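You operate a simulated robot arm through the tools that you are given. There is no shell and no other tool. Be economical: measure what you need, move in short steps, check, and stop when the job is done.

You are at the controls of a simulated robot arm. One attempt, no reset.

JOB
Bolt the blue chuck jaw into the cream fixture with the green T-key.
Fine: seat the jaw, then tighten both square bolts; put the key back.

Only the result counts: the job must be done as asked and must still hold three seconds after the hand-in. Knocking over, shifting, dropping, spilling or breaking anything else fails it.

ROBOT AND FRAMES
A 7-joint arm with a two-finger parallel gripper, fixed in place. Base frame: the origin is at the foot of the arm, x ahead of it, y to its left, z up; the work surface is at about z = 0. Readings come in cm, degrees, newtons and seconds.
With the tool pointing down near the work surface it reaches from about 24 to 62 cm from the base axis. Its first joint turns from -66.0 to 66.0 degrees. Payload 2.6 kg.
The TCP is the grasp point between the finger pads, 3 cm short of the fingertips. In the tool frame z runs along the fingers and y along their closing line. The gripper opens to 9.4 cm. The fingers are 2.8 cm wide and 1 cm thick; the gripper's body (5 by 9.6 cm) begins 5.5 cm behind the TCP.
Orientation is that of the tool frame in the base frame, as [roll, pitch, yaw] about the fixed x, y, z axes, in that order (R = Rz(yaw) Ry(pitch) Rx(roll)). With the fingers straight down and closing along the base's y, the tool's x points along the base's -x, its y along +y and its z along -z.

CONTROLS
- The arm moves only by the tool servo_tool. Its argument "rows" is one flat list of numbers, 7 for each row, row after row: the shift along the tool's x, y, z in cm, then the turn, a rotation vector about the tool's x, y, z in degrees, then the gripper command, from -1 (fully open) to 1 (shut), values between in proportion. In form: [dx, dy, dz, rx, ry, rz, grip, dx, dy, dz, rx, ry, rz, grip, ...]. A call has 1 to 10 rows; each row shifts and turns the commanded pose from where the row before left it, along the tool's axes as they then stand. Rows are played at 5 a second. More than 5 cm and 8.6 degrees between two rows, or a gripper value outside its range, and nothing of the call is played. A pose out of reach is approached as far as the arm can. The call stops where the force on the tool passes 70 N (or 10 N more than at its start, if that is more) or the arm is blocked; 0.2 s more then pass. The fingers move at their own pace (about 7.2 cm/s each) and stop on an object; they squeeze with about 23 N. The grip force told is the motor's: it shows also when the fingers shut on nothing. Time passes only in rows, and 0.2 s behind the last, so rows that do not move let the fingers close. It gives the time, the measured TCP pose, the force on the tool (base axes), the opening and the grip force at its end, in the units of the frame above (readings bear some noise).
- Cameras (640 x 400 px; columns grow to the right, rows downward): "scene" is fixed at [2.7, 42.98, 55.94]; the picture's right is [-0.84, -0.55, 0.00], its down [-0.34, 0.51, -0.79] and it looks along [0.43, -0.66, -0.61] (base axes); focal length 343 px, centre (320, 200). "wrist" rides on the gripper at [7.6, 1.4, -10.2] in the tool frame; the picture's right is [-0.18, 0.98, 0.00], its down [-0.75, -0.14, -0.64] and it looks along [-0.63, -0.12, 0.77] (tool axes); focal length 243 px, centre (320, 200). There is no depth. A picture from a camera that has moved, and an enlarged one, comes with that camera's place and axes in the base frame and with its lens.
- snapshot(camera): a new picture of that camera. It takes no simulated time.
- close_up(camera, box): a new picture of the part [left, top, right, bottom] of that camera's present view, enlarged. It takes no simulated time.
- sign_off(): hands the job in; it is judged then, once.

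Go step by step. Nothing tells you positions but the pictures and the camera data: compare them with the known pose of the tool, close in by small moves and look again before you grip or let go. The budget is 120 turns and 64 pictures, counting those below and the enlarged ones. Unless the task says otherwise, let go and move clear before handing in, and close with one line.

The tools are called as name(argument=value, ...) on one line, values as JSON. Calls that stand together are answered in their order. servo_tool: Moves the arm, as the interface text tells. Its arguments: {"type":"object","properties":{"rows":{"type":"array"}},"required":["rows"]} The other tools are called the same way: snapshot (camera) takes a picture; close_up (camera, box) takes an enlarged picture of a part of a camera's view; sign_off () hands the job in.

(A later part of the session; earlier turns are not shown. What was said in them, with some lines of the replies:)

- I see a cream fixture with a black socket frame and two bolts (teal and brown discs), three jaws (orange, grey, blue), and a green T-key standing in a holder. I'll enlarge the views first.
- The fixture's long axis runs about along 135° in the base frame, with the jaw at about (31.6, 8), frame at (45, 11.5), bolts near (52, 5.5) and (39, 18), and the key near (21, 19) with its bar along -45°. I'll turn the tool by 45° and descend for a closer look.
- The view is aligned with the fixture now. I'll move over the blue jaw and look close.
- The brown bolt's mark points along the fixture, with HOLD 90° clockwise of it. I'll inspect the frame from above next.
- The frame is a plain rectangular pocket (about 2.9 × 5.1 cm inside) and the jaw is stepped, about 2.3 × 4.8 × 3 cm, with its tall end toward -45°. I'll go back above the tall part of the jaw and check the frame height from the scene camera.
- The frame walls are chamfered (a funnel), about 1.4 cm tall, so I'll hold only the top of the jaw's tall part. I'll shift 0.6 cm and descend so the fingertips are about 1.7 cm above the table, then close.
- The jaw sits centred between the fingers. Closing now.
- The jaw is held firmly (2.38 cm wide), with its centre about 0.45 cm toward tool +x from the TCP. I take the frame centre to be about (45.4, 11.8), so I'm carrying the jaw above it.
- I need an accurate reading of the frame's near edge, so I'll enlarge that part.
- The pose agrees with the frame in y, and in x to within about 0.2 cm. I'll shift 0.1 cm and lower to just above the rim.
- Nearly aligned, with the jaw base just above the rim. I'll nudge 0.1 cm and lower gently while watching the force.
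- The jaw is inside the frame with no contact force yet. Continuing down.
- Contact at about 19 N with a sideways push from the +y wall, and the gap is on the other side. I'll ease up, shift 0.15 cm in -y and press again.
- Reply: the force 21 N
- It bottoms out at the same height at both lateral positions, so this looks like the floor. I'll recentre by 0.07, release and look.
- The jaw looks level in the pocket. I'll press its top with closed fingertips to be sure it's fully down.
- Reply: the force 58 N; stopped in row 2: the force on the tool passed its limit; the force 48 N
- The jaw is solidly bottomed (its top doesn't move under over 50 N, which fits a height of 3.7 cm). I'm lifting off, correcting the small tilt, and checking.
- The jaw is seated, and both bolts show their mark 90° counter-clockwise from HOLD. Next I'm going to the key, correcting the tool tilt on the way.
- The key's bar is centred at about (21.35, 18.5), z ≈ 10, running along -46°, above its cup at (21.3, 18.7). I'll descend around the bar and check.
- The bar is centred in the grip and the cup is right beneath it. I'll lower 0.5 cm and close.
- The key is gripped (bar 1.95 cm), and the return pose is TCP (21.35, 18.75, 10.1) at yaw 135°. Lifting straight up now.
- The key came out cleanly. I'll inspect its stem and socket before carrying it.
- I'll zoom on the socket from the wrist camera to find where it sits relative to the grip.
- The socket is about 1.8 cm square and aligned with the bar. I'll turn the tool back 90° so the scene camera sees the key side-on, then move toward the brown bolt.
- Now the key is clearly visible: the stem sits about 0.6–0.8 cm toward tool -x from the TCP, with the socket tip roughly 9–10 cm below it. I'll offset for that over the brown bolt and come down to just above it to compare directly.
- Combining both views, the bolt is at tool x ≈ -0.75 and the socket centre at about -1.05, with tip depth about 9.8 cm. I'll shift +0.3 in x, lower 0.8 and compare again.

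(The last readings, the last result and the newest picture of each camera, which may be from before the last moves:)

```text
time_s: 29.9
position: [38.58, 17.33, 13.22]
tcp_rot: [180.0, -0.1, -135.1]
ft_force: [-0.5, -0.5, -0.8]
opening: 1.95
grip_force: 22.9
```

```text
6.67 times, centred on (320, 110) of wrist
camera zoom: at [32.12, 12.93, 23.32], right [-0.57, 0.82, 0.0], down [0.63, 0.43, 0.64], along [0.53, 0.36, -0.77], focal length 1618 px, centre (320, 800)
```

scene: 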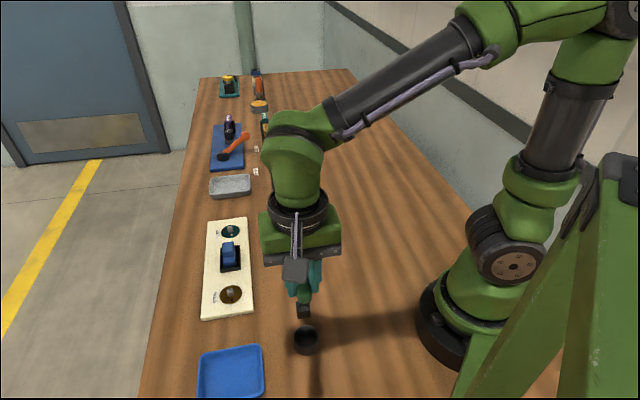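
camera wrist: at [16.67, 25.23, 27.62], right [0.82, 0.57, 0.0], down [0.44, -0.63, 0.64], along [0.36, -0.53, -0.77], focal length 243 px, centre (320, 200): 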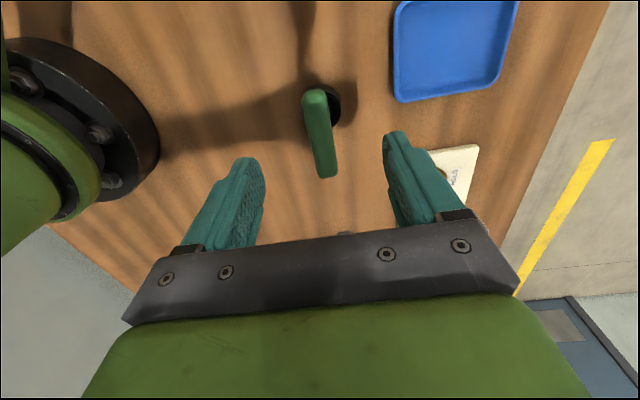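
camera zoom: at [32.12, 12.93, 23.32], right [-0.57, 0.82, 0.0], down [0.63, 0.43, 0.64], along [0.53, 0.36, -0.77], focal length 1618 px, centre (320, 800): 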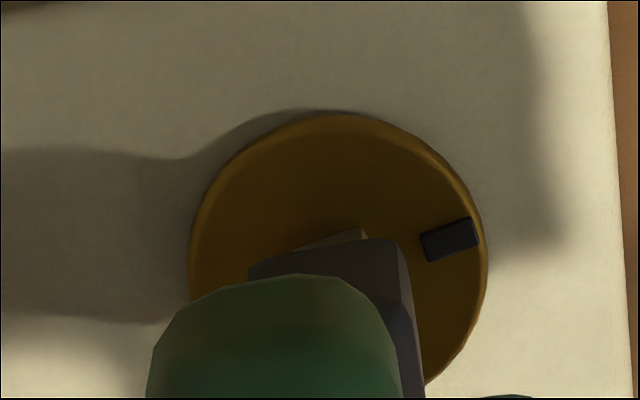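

Now socket and bolt line up in both views. Lowering gently and watching the force.

servo_tool(rows=[0, 0, 0.3, 0, 0, 0, 1, 0, 0, 0.3, 0, 0, 0, 1])

servo_tool(rows=[0, 0, 0.2, 0, 0, 0, 1, 0, 0, 0.2, 0, 0, 0, 1])

servo_tool(rows=[0, 0, 0.2, 0, 0, 0, 1])

close_up(camera="scene", box=[204, 260, 268, 310])

```text
time_s: 30.4
position: [38.38, 17.25, 12.5]
tcp_rot: [-180.0, -0.1, -135.0]
ft_force: [-0.4, -0.6, -2.0]
opening: 1.94
grip_force: 22.9
```

```text
time_s: 31.1
position: [38.53, 17.22, 12.12]
tcp_rot: [-180.0, -0.1, -134.9]
ft_force: [0.8, 0.8, -1.3]
opening: 1.94
grip_force: 23.0
```

```text
time_s: 31.4
position: [38.49, 17.21, 11.99]
tcp_rot: [180.0, -0.2, -134.9]
ft_force: [0.8, 1.8, -1.0]
opening: 1.96
grip_force: 23.1
```

```text
8.00 times, centred on (236, 285) of scene
camera zoom: at [2.7, 42.98, 55.94], right [-0.84, -0.55, 0.0], down [-0.34, 0.51, -0.79], along [0.43, -0.66, -0.61], focal length 2744 px, centre (992, -480)
```

zoom: 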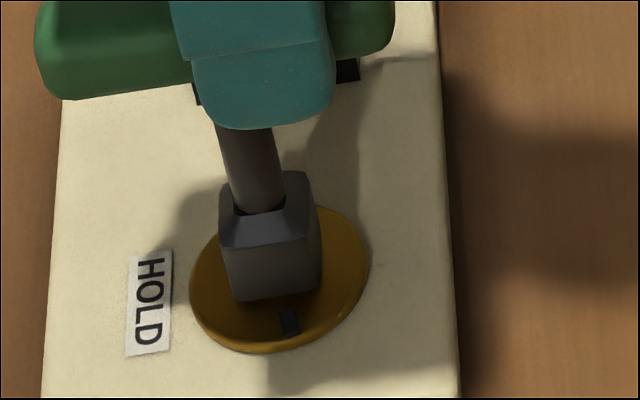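

The socket is going over the bolt with little force. Continuing down until it bottoms.

servo_tool(rows=[0, 0, 0.2, 0, 0, 0, 1, 0, 0, 0, 0, 0, 0, 1])

servo_tool(rows=[0, 0, 0.2, 0, 0, 0, 1, 0, 0, 0, 0, 0, 0, 1])

servo_tool(rows=[0, 0, 0.2, 0, 0, 0, 1, 0, 0, 0, 0, 0, 0, 1])

```text
time_s: 32.0
position: [38.42, 17.2, 11.68]
tcp_rot: [180.0, -0.1, -134.9]
ft_force: [1.5, 1.7, -0.7]
opening: 1.98
grip_force: 23.0
```

```text
time_s: 32.6
position: [38.58, 17.23, 11.61]
tcp_rot: [180.0, 0.1, -135.1]
ft_force: [-7.4, -2.5, 23.8]
opening: 1.95
grip_force: 22.8
```

```text
time_s: 33.2
position: [38.72, 17.2, 11.67]
tcp_rot: [-180.0, 0.3, -135.0]
ft_force: [-13.5, -3.8, 46.3]
opening: 1.98
grip_force: 22.7
```

Contact at TCP z ≈ 11.6. I'll ease the press and check whether the socket is down on the disc.

servo_tool(rows=[0, 0, -0.25, 0, 0, 0, 1, 0, 0, 0, 0, 0, 0, 1])

close_up(camera="scene", box=[204, 260, 268, 310])

close_up(camera="wrist", box=[272, 90, 368, 150])

```text
time_s: 33.9
position: [38.55, 17.2, 11.64]
tcp_rot: [180.0, 0.1, -134.8]
ft_force: [0.8, 7.0, 20.8]
opening: 1.99
grip_force: 23.6
```

```text
8.00 times, centred on (236, 285) of scene
camera zoom: at [2.69, 42.97, 55.95], right [-0.84, -0.55, 0.0], down [-0.34, 0.51, -0.79], along [0.43, -0.66, -0.61], focal length 2744 px, centre (992, -480)
```

zoom: 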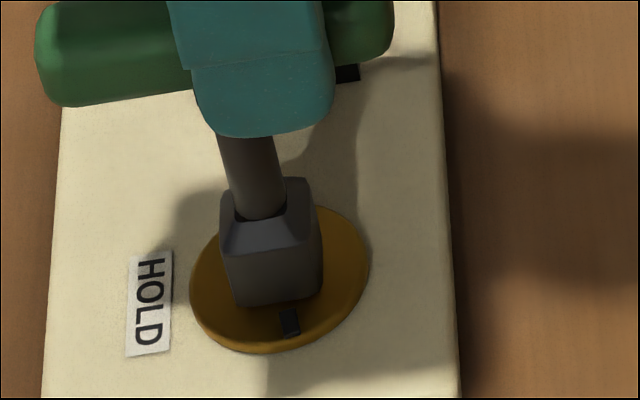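

```text
6.67 times, centred on (320, 120) of wrist
camera zoom: at [32.15, 12.89, 21.78], right [-0.57, 0.82, 0.0], down [0.63, 0.43, 0.64], along [0.53, 0.36, -0.77], focal length 1618 px, centre (320, 733)
```

zoom: 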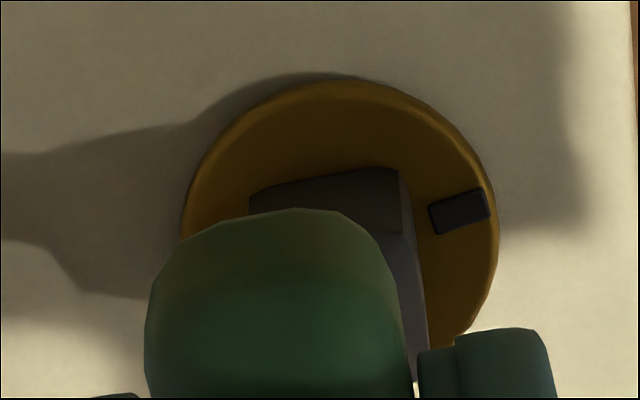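

The socket is down on the disc and engaged. I'll turn clockwise in steps, arcing the TCP around the stem (1.07 cm off in tool -x).

servo_tool(rows=[0, 0, -0.1, 0, 0, 0, 1, -0.005, 0.14, 0, 0, 0, 7.5, 1, -0.005, 0.14, 0, 0, 0, 7.5, 1, -0.005, 0.14, 0, 0, 0, 7.5, 1, 0, 0, 0, 0, 0, 0, 1])

close_up(camera="scene", box=[204, 260, 268, 310])

```text
time_s: 35.0
position: [38.2, 17.46, 11.57]
tcp_rot: [180.0, -0.3, -157.7]
ft_force: [5.5, 6.3, -0.4]
opening: 1.96
grip_force: 22.6
```

```text
8.00 times, centred on (236, 285) of scene
camera zoom: at [2.7, 42.98, 55.94], right [-0.84, -0.55, 0.0], down [-0.34, 0.51, -0.79], along [0.43, -0.66, -0.61], focal length 2744 px, centre (992, -480)
```

zoom: 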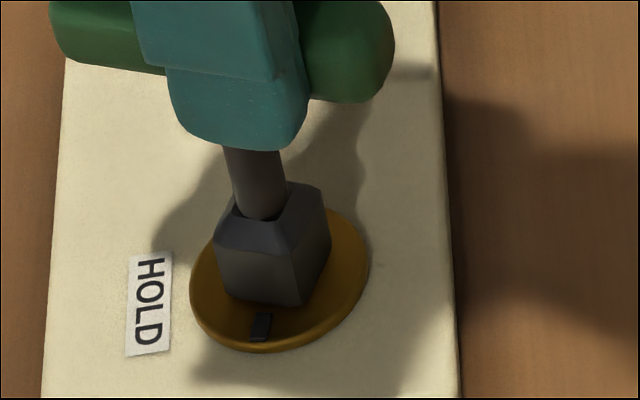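

The disc turns with the key and the mark is moving toward HOLD. Continuing.

servo_tool(rows=[-0.005, 0.14, 0, 0, 0, 7.5, 1, -0.005, 0.14, 0, 0, 0, 7.5, 1, -0.005, 0.14, 0, 0, 0, 7.5, 1, -0.005, 0.14, 0, 0, 0, 7.5, 1, -0.005, 0.14, 0, 0, 0, 7.5, 1, -0.005, 0.14, 0, 0, 0, 7.5, 1, 0, 0, 0, 0, 0, 0, 1])

servo_tool(rows=[-0.005, 0.14, 0, 0, 0, 7.5, 1, -0.005, 0.14, 0, 0, 0, 7.5, 1, -0.005, 0.14, 0, 0, 0, 7.5, 1, 0, 0, 0, 0, 0, 0, 1])

close_up(camera="scene", box=[204, 260, 268, 310])

close_up(camera="wrist", box=[272, 90, 368, 150])

```text
time_s: 36.6
position: [38.09, 18.38, 11.73]
tcp_rot: [-179.9, -0.2, 157.4]
ft_force: [-3.5, 6.6, -0.7]
opening: 1.96
grip_force: 23.5
```

```text
time_s: 37.6
position: [38.42, 18.77, 11.68]
tcp_rot: [-179.9, -0.1, 134.9]
ft_force: [-3.1, 6.5, 1.2]
opening: 1.97
grip_force: 23.3
```

```text
8.00 times, centred on (236, 285) of scene
camera zoom: at [2.7, 42.98, 55.94], right [-0.84, -0.55, 0.0], down [-0.34, 0.51, -0.79], along [0.43, -0.66, -0.61], focal length 2744 px, centre (992, -480)
```

zoom: 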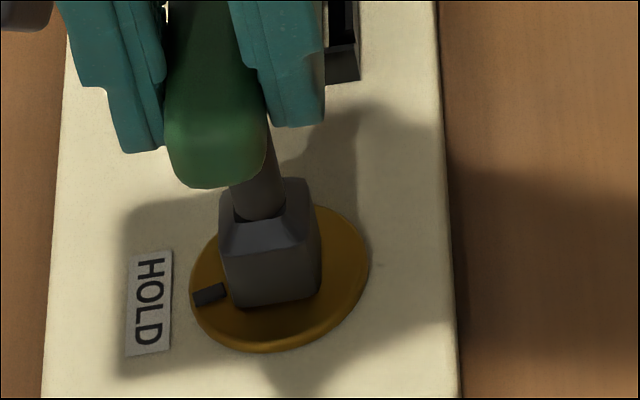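

```text
6.67 times, centred on (320, 120) of wrist
camera zoom: at [34.11, 25.2, 21.86], right [0.83, 0.56, 0.0], down [0.43, -0.63, 0.64], along [0.36, -0.53, -0.77], focal length 1618 px, centre (320, 733)
```

zoom: 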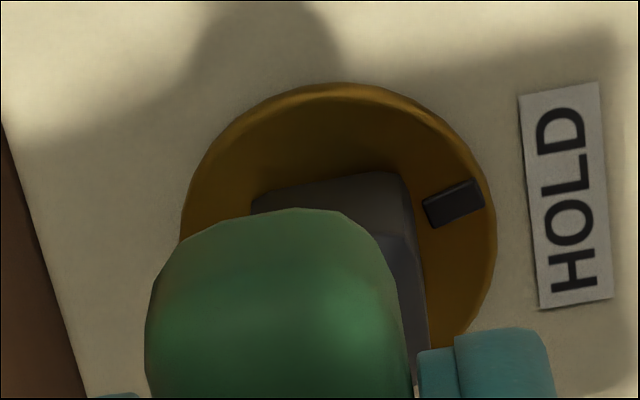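

The mark now points at HOLD, perhaps lagging by a few degrees from socket play. I'll turn about 4° more and check against the label.

servo_tool(rows=[0, 0.075, 0, 0, 0, 4, 1, 0, 0, 0, 0, 0, 0, 1])

close_up(camera="wrist", box=[272, 90, 368, 150])

```text
time_s: 38.2
position: [38.54, 18.84, 11.69]
tcp_rot: [-180.0, 0.0, 130.8]
ft_force: [-4.5, 7.3, 2.7]
opening: 1.97
grip_force: 23.0
```

```text
6.67 times, centred on (320, 120) of wrist
camera zoom: at [34.63, 25.54, 21.85], right [0.86, 0.51, 0.0], down [0.39, -0.66, 0.64], along [0.32, -0.55, -0.77], focal length 1618 px, centre (320, 733)
```

zoom: 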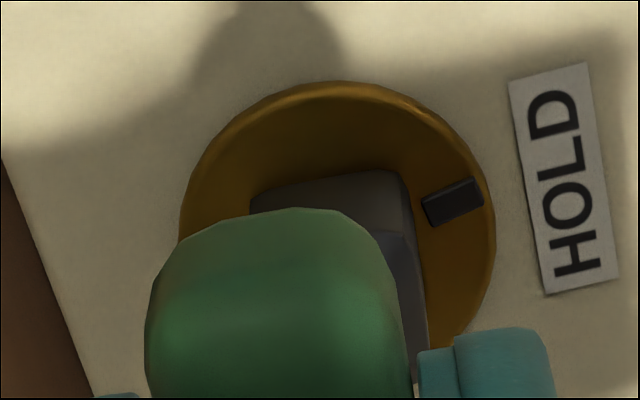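

Measured on the disc, the mark still lags HOLD by about 6–7°. Turning that much more.

servo_tool(rows=[0, 0.06, 0, 0, 0, 3.3, 1, 0, 0.06, 0, 0, 0, 3.2, 1, 0, 0, 0, 0, 0, 0, 1])

close_up(camera="wrist", box=[272, 90, 368, 150])

```text
time_s: 39.0
position: [38.59, 18.92, 11.67]
tcp_rot: [-179.9, -0.1, 124.6]
ft_force: [-2.3, 7.4, -1.9]
opening: 1.97
grip_force: 22.8
```

```text
6.67 times, centred on (320, 120) of wrist
camera zoom: at [35.5, 26.0, 21.85], right [0.91, 0.4, 0.0], down [0.31, -0.7, 0.64], along [0.26, -0.59, -0.77], focal length 1618 px, centre (320, 733)
```

zoom: 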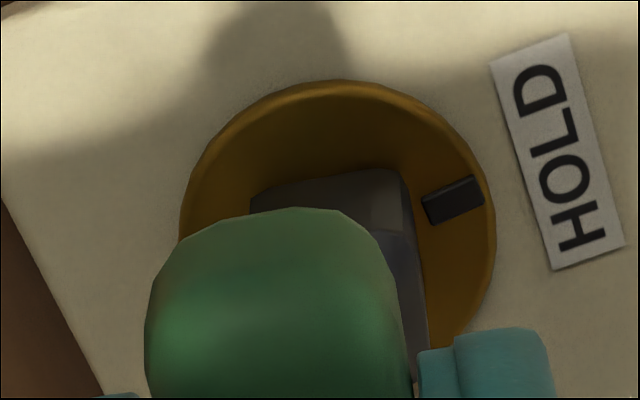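

The mark is now aligned with HOLD. Lifting the key straight off and checking.

servo_tool(rows=[0, 0, -0.5, 0, 0, 0, 1, 0, 0, -0.7, 0, 0, 0, 1, 0, 0, -1, 0, 0, 0, 1, 0, 0, -2, 0, 0, 0, 1, 0, 0, -2, 0, 0, 0, 1])

close_up(camera="scene", box=[180, 215, 276, 310])

```text
time_s: 40.2
position: [38.66, 18.82, 17.69]
tcp_rot: [-179.9, 0.0, 124.6]
ft_force: [0.5, 0.1, -1.6]
opening: 1.95
grip_force: 22.6
```

```text
4.21 times, centred on (228, 262) of scene
camera zoom: at [2.7, 42.98, 55.94], right [-0.84, -0.55, 0.0], down [-0.34, 0.51, -0.79], along [0.43, -0.66, -0.61], focal length 1444 px, centre (707, -63)
```

zoom: 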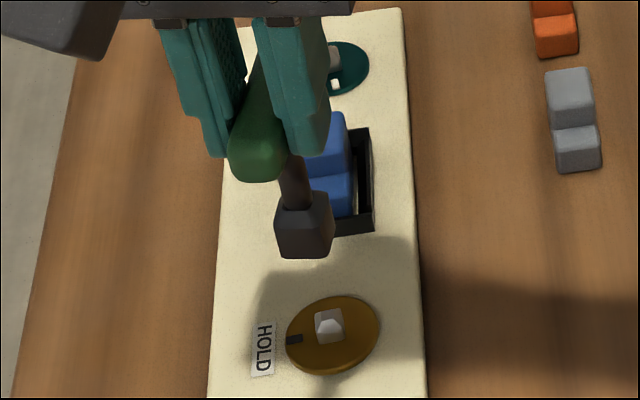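

The brown bolt is tight at HOLD (mark turned about 100°). The teal one needs about 105°. I'll turn the tool back to yaw 231° at height and move over the teal bolt.

servo_tool(rows=[0, 0, 0, 0, 0, -8.5, 1, 0, 0, 0, 0, 0, -8.5, 1, 0, 0, 0, 0, 0, -8.5, 1, 0, 0, 0, 0, 0, -8.5, 1, 0, 0, 0, 0, 0, -8.5, 1, 0, 0, 0, 0, 0, -8.5, 1, 0, 0, 0, 0, 0, -8.5, 1, 0, 0, 0, 0, 0, -8.5, 1, 0, 0, 0, 0, 0, -8.5, 1, 0, 0, 0, 0, 0, -8.5, 1])

servo_tool(rows=[0, 0, 0, 0, 0, -8.5, 1, 0, 0, 0, 0, 0, -8.5, 1, 0, 0, 0, 0, 0, -4.4, 1, 0.46, -2.7, 0, 0, 0, 0, 1, 0.46, -2.7, 0, 0, 0, 0, 1, 0.46, -2.7, 0, 0, 0, 0, 1, 0.46, -2.7, 0, 0, 0, 0, 1, 0.46, -2.7, 0, 0, 0, 0, 1, 0.46, -2.7, 0, 0, 0, 0, 1, 0.46, -2.7, 0, 0, 0, 0, 1])

servo_tool(rows=[0, 0, 0, 0, 0, 0, 1, 0, 0, 1, 0, 0, 0, 1, 0, 0, 1, 0, 0, 0, 1, 0, 0, 0, 0, 0, 0, 1])

close_up(camera="wrist", box=[240, 50, 400, 150])

```text
time_s: 42.5
position: [38.66, 18.88, 17.93]
tcp_rot: [-180.0, -0.1, -150.3]
ft_force: [0.2, 0.6, -1.4]
opening: 1.94
grip_force: 22.9
```

```text
time_s: 44.6
position: [51.27, 4.37, 17.8]
tcp_rot: [179.8, 0.0, -128.9]
ft_force: [0.2, 0.3, -1.7]
opening: 1.95
grip_force: 23.0
```

```text
time_s: 45.6
position: [51.38, 4.3, 15.81]
tcp_rot: [179.9, -0.1, -129.1]
ft_force: [-0.2, 0.6, -1.3]
opening: 1.93
grip_force: 23.0
```

```text
4.00 times, centred on (320, 100) of wrist
camera zoom: at [45.41, -0.53, 26.04], right [-0.65, 0.76, 0.0], down [0.59, 0.5, 0.64], along [0.49, 0.41, -0.77], focal length 970 px, centre (320, 600)
```

zoom: 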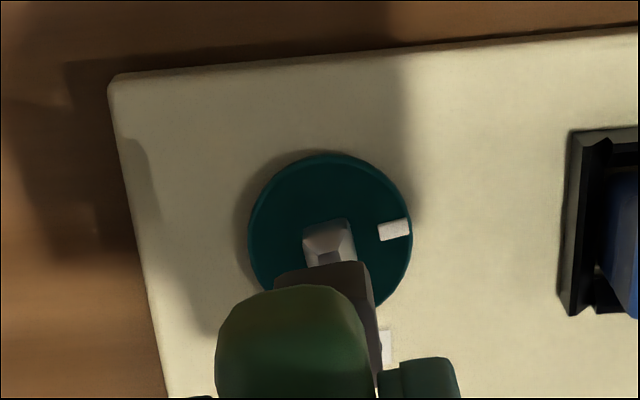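

The teal bolt appears at tool (-1.12, -0.03), practically the same as where the brown one engaged, and the mark matches the tool's angle to about 2°. Descending.

servo_tool(rows=[-0.03, 0, 1, 0, 0, 0, 1, 0, 0, 1, 0, 0, 0, 1, 0, 0, 0.5, 0, 0, 0, 1, 0, 0, 0, 0, 0, 0, 1])

close_up(camera="wrist", box=[272, 80, 368, 140])

close_up(camera="scene", box=[204, 205, 268, 255])

```text
time_s: 46.6
position: [51.34, 4.48, 13.39]
tcp_rot: [-180.0, -0.1, -129.1]
ft_force: [0.4, -0.3, -1.7]
opening: 1.95
grip_force: 23.0
```

```text
6.67 times, centred on (320, 110) of wrist
camera zoom: at [45.4, -0.47, 23.58], right [-0.65, 0.76, 0.0], down [0.59, 0.5, 0.64], along [0.49, 0.41, -0.77], focal length 1618 px, centre (320, 800)
```

zoom: 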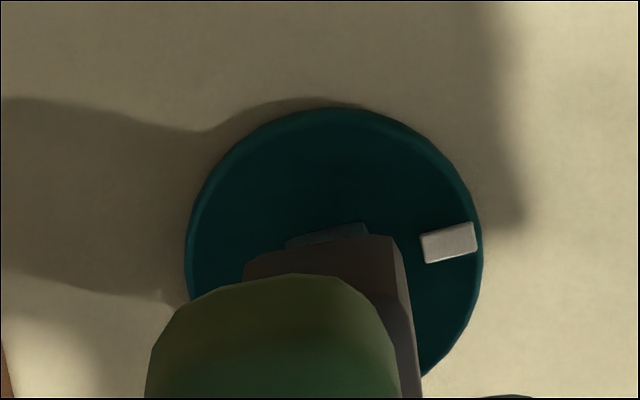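

```text
8.00 times, centred on (236, 230) of scene
camera zoom: at [2.7, 42.98, 55.94], right [-0.84, -0.55, 0.0], down [-0.34, 0.51, -0.79], along [0.43, -0.66, -0.61], focal length 2744 px, centre (992, -40)
```

zoom: 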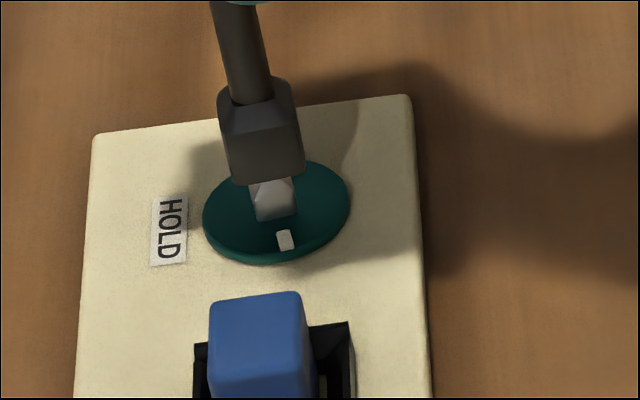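

Well aligned (y off by about 0.05). Lowering onto the bolt.

servo_tool(rows=[0, -0.05, 0.4, 0, 0, 0, 1, 0, 0, 0.3, 0, 0, 0, 1, 0, 0, 0.3, 0, 0, 0, 1, 0, 0, 0.2, 0, 0, 0, 1])

servo_tool(rows=[0, 0, 0.2, 0, 0, 0, 1, 0, 0, 0.2, 0, 0, 0, 1, 0, 0, 0, 0, 0, 0, 1])

servo_tool(rows=[0, 0, 0.2, 0, 0, 0, 1, 0, 0, 0, 0, 0, 0, 1])

close_up(camera="scene", box=[204, 205, 268, 255])

```text
time_s: 47.6
position: [51.31, 4.52, 12.15]
tcp_rot: [179.9, 0.0, -129.2]
ft_force: [0.4, 0.1, -1.3]
opening: 1.94
grip_force: 23.3
```

```text
time_s: 48.5
position: [51.2, 4.49, 11.73]
tcp_rot: [180.0, -0.1, -129.0]
ft_force: [-1.1, 0.4, -1.4]
opening: 1.95
grip_force: 23.2
```

```text
time_s: 49.0
position: [51.38, 4.47, 11.59]
tcp_rot: [180.0, 0.0, -129.1]
ft_force: [-4.7, -0.7, 9.6]
opening: 1.93
grip_force: 22.5
```

```text
8.00 times, centred on (236, 230) of scene
camera zoom: at [2.69, 42.98, 55.94], right [-0.84, -0.55, 0.0], down [-0.34, 0.51, -0.79], along [0.43, -0.66, -0.61], focal length 2744 px, centre (992, -40)
```

zoom: 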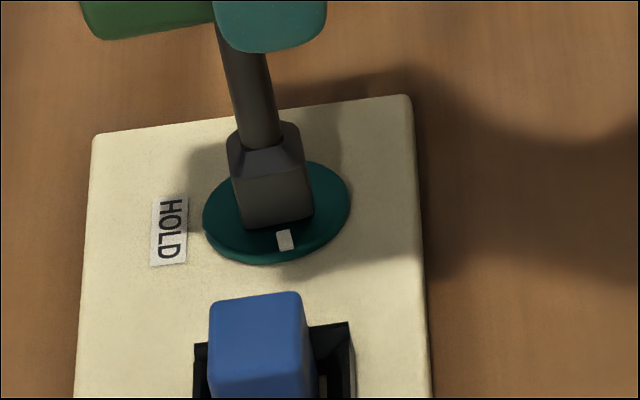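

Engaged at the same depth as before. Turning clockwise around the stem.

servo_tool(rows=[0, 0, -0.05, 0, 0, 0, 1, -0.005, 0.14, 0, 0, 0, 7.5, 1, -0.005, 0.14, 0, 0, 0, 7.5, 1, -0.005, 0.14, 0, 0, 0, 7.5, 1, -0.005, 0.14, 0, 0, 0, 7.5, 1, -0.005, 0.14, 0, 0, 0, 7.5, 1, -0.005, 0.14, 0, 0, 0, 7.5, 1, 0, 0, 0, 0, 0, 0, 1])

servo_tool(rows=[-0.005, 0.14, 0, 0, 0, 7.5, 1, -0.005, 0.14, 0, 0, 0, 7.5, 1, -0.005, 0.14, 0, 0, 0, 7.5, 1, -0.005, 0.14, 0, 0, 0, 7.5, 1, -0.005, 0.14, 0, 0, 0, 7.5, 1, -0.005, 0.14, 0, 0, 0, 7.5, 1, -0.005, 0.14, 0, 0, 0, 7.5, 1, 0, 0, 0, 0, 0, 0, 1])

close_up(camera="wrist", box=[272, 90, 368, 150])

```text
time_s: 50.9
position: [50.99, 5.08, 11.58]
tcp_rot: [-180.0, 0.0, -174.2]
ft_force: [-5.2, -2.3, 16.6]
opening: 1.93
grip_force: 23.0
```

```text
time_s: 52.6
position: [51.39, 6.08, 11.65]
tcp_rot: [-179.9, 0.0, 133.4]
ft_force: [-5.8, -2.2, 21.3]
opening: 1.93
grip_force: 22.8
```

```text
6.67 times, centred on (320, 120) of wrist
camera zoom: at [47.12, 12.63, 21.84], right [0.84, 0.54, 0.0], down [0.41, -0.64, 0.64], along [0.35, -0.54, -0.77], focal length 1618 px, centre (320, 733)
```

zoom: 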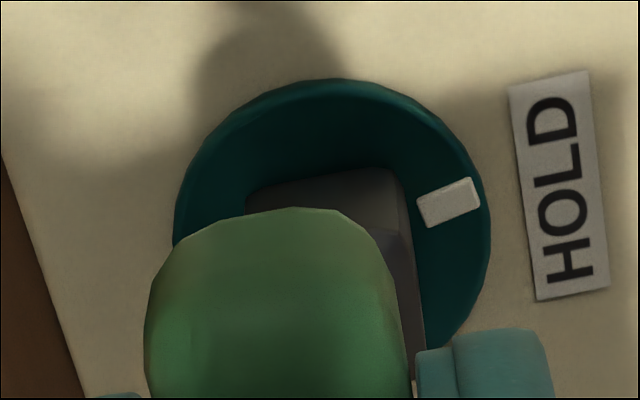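

The mark lags HOLD by about 7°. Finishing the turn.

servo_tool(rows=[0, 0.065, -0.08, 0, 0, 3.4, 1, 0, 0.065, 0, 0, 0, 3.4, 1, 0, 0, 0, 0, 0, 0, 1])

close_up(camera="wrist", box=[272, 90, 368, 150])

```text
time_s: 53.5
position: [51.48, 6.17, 11.65]
tcp_rot: [-179.8, -0.1, 126.4]
ft_force: [-4.3, -0.8, 12.0]
opening: 1.93
grip_force: 23.0
```

```text
6.67 times, centred on (320, 120) of wrist
camera zoom: at [48.02, 13.17, 21.84], right [0.9, 0.44, 0.0], down [0.34, -0.69, 0.64], along [0.28, -0.58, -0.77], focal length 1618 px, centre (320, 733)
```

zoom: 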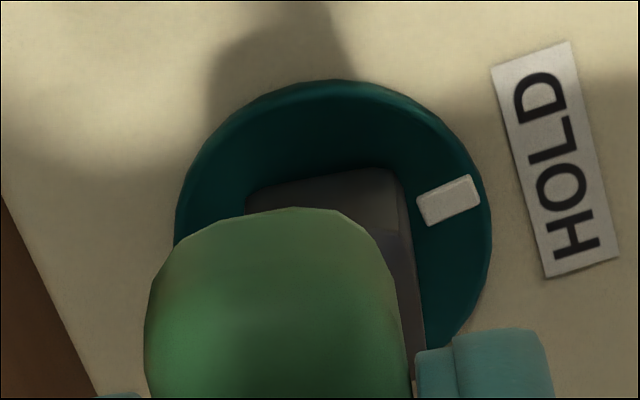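

Both marks match their HOLD labels now. Lifting off and taking the key back above its cup.

servo_tool(rows=[0, 0, -0.5, 0, 0, 0, 1, 0, 0, -0.7, 0, 0, 0, 1, 0, 0, -1, 0, 0, 0, 1, 0, 0, -2, 0, 0, 0, 1, 0, 0, -2, 0, 0, 0, 1, 0, 0, -2, 0, 0, -4.3, 1, 0, 0, 0, 0, 0, -4.3, 1, 0, 0, 0, 0, 0, 0, 1])

servo_tool(rows=[3.76, -1.555, 0, 0, 0, 0, 1, 3.76, -1.555, 0, 0, 0, 0, 1, 3.76, -1.555, 0, 0, 0, 0, 1, 3.76, -1.555, 0, 0, 0, 0, 1, 3.76, -1.555, 0, 0, 0, 0, 1, 3.76, -1.555, 0, 0, 0, 0, 1, 3.76, -1.555, 0, 0, 0, 0, 1, 3.76, -1.555, 0, 0, 0, 0, 1, 0, 0, 0, 0, 0, 0, 1])

close_up(camera="wrist", box=[200, 60, 440, 210])

```text
time_s: 55.2
position: [51.43, 6.15, 19.99]
tcp_rot: [-179.9, 0.0, 135.3]
ft_force: [0.0, -0.4, -0.9]
opening: 1.95
grip_force: 22.7
```

```text
time_s: 57.2
position: [21.32, 18.62, 19.81]
tcp_rot: [-179.9, 0.0, 135.2]
ft_force: [0.3, 0.2, -0.3]
opening: 1.95
grip_force: 22.7
```

```text
2.67 times, centred on (320, 135) of wrist
camera zoom: at [16.88, 24.97, 30.04], right [0.82, 0.57, 0.0], down [0.44, -0.63, 0.64], along [0.36, -0.53, -0.77], focal length 647 px, centre (320, 373)
```

zoom: 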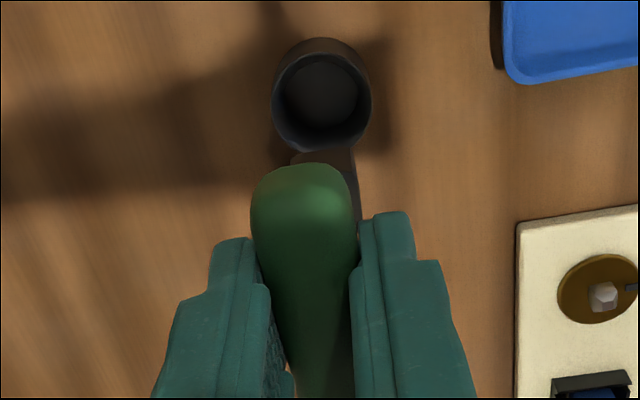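

The cup appears at tool x ≈ -0.8, y ≈ -0.18 against the stem at (-1.05, -0.04). I'll nudge toward centring, descend to just above the rim and look again.

servo_tool(rows=[0.1, -0.1, 2, 0, 0, 0, 1, 0, 0, 2, 0, 0, 0, 1, 0, 0, 1.4, 0, 0, 0, 1, 0, 0, 0, 0, 0, 0, 1])

close_up(camera="wrist", box=[272, 80, 368, 140])

close_up(camera="scene", box=[274, 300, 338, 360])

```text
time_s: 58.2
position: [21.2, 18.54, 14.44]
tcp_rot: [-179.9, 0.0, 135.2]
ft_force: [0.2, 0.5, -2.0]
opening: 1.96
grip_force: 22.5
```

```text
6.67 times, centred on (320, 110) of wrist
camera zoom: at [16.82, 24.97, 24.63], right [0.82, 0.57, 0.0], down [0.44, -0.63, 0.64], along [0.36, -0.53, -0.77], focal length 1618 px, centre (320, 800)
```

zoom: 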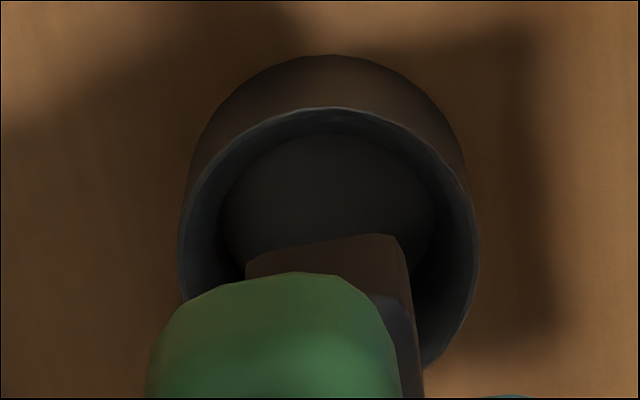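

```text
6.67 times, centred on (306, 330) of scene
camera zoom: at [2.7, 42.98, 55.94], right [-0.84, -0.55, 0.0], down [-0.34, 0.51, -0.79], along [0.43, -0.66, -0.61], focal length 2287 px, centre (413, -667)
```

zoom: 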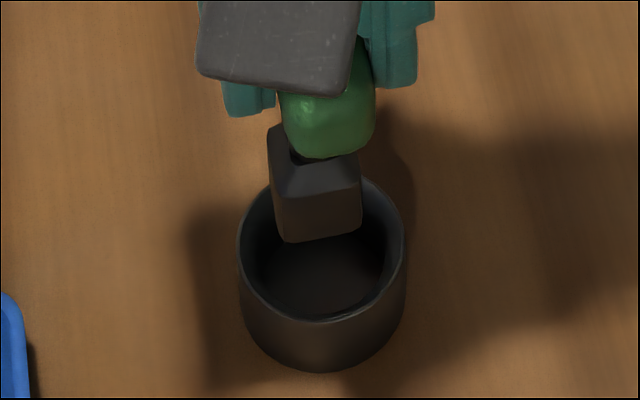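

The socket is centred over the cup in both views, apart from about 0.12 cm in y. Correcting that and lowering into the cup.

servo_tool(rows=[0, -0.12, 0.5, 0, 0, 0, 1, 0, 0, 1, 0, 0, 0, 1, 0, 0, 1, 0, 0, 0, 1, 0, 0, 1, 0, 0, 0, 1, 0, 0, 0.4, 0, 0, 0, 1, 0, 0, 0, 0, 0, 0, 1])

servo_tool(rows=[0, 0, 0.2, 0, 0, 0, 1, 0, 0, 0.2, 0, 0, 0, 1, 0, 0, 0, 0, 0, 0, 1])

close_up(camera="scene", box=[274, 300, 338, 360])

```text
time_s: 59.6
position: [21.12, 18.33, 10.54]
tcp_rot: [-179.9, 0.0, 135.3]
ft_force: [-1.2, -1.0, -0.7]
opening: 1.94
grip_force: 23.0
```

```text
time_s: 60.5
position: [21.2, 18.43, 10.22]
tcp_rot: [-179.8, 0.0, 135.2]
ft_force: [-0.2, 0.0, -2.1]
opening: 1.98
grip_force: 22.4
```

```text
6.67 times, centred on (306, 330) of scene
camera zoom: at [2.7, 42.98, 55.94], right [-0.84, -0.55, 0.0], down [-0.34, 0.51, -0.79], along [0.43, -0.66, -0.61], focal length 2287 px, centre (413, -667)
```

zoom: 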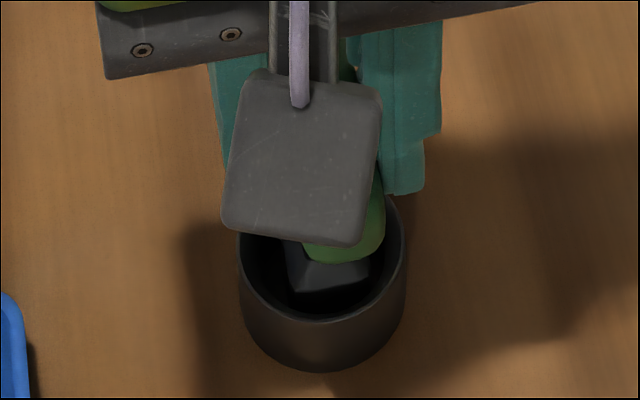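

The socket is inside the cup with no contact force. Lowering the last bit to its floor.

servo_tool(rows=[0, 0, 0.12, 0, 0, 0, 1, 0, 0, 0, 0, 0, 0, 1])

servo_tool(rows=[0, 0, 0.1, 0, 0, 0, 1, 0, 0, 0, 0, 0, 0, 1])

```text
time_s: 61.0
position: [21.14, 18.43, 10.12]
tcp_rot: [-179.8, 0.0, 135.2]
ft_force: [0.0, -0.8, -2.0]
opening: 1.92
grip_force: 22.2
```

```text
time_s: 61.6
position: [21.06, 18.38, 9.98]
tcp_rot: [-179.9, -0.1, 135.1]
ft_force: [-1.2, -1.9, 3.8]
opening: 1.96
grip_force: 23.5
```

The key is touching the cup's floor. Opening slowly, then lifting clear.

servo_tool(rows=[0, 0, 0, 0, 0, 0, 0.5, 0, 0, 0, 0, 0, 0, 0.3, 0, 0, 0, 0, 0, 0, 0.1, 0, 0, 0, 0, 0, 0, -0.2, 0, 0, 0, 0, 0, 0, -0.3, 0, 0, -1, 0, 0, 0, -0.3, 0, 0, -2, 0, 0, 0, -0.3, 0, 0, -3, 0, 0, 0, -0.3, 0, 0, -4, 0, 0, 0, -0.3, 0, 0, 0, 0, 0, 0, -0.3])

snapshot(camera="scene")

close_up(camera="scene", box=[190, 210, 350, 370])

```text
time_s: 63.9
position: [20.92, 18.36, 20.04]
tcp_rot: [-179.9, 0.2, 135.3]
ft_force: [0.6, -0.5, -0.1]
opening: 6.1
grip_force: 0.1
```

```text
1 pictures are left
```

scene: 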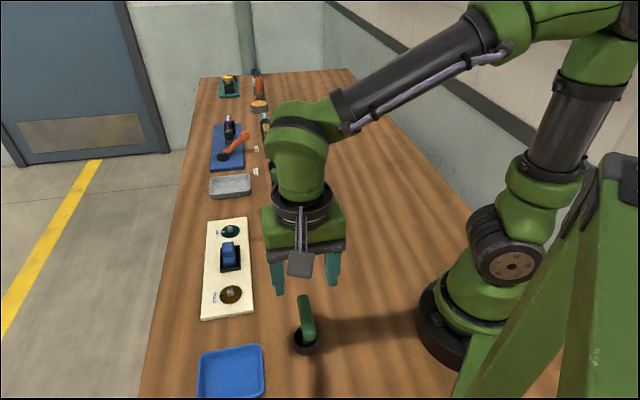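

```text
2.50 times, centred on (270, 290) of scene
camera zoom: at [2.7, 42.98, 55.94], right [-0.84, -0.55, 0.0], down [-0.34, 0.51, -0.79], along [0.43, -0.66, -0.61], focal length 858 px, centre (445, -25)
```

zoom: 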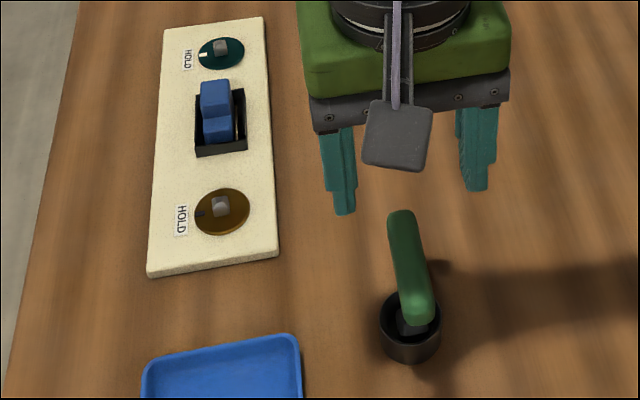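

The jaw is seated, both marks point to their HOLD labels, the key stands in its cup and the gripper is clear. Handing in.

sign_off()

```text
The job is handed in.
```

The blue jaw is seated in the fixture, both bolts are turned until their marks point to HOLD, and the T-key is back in its cup.
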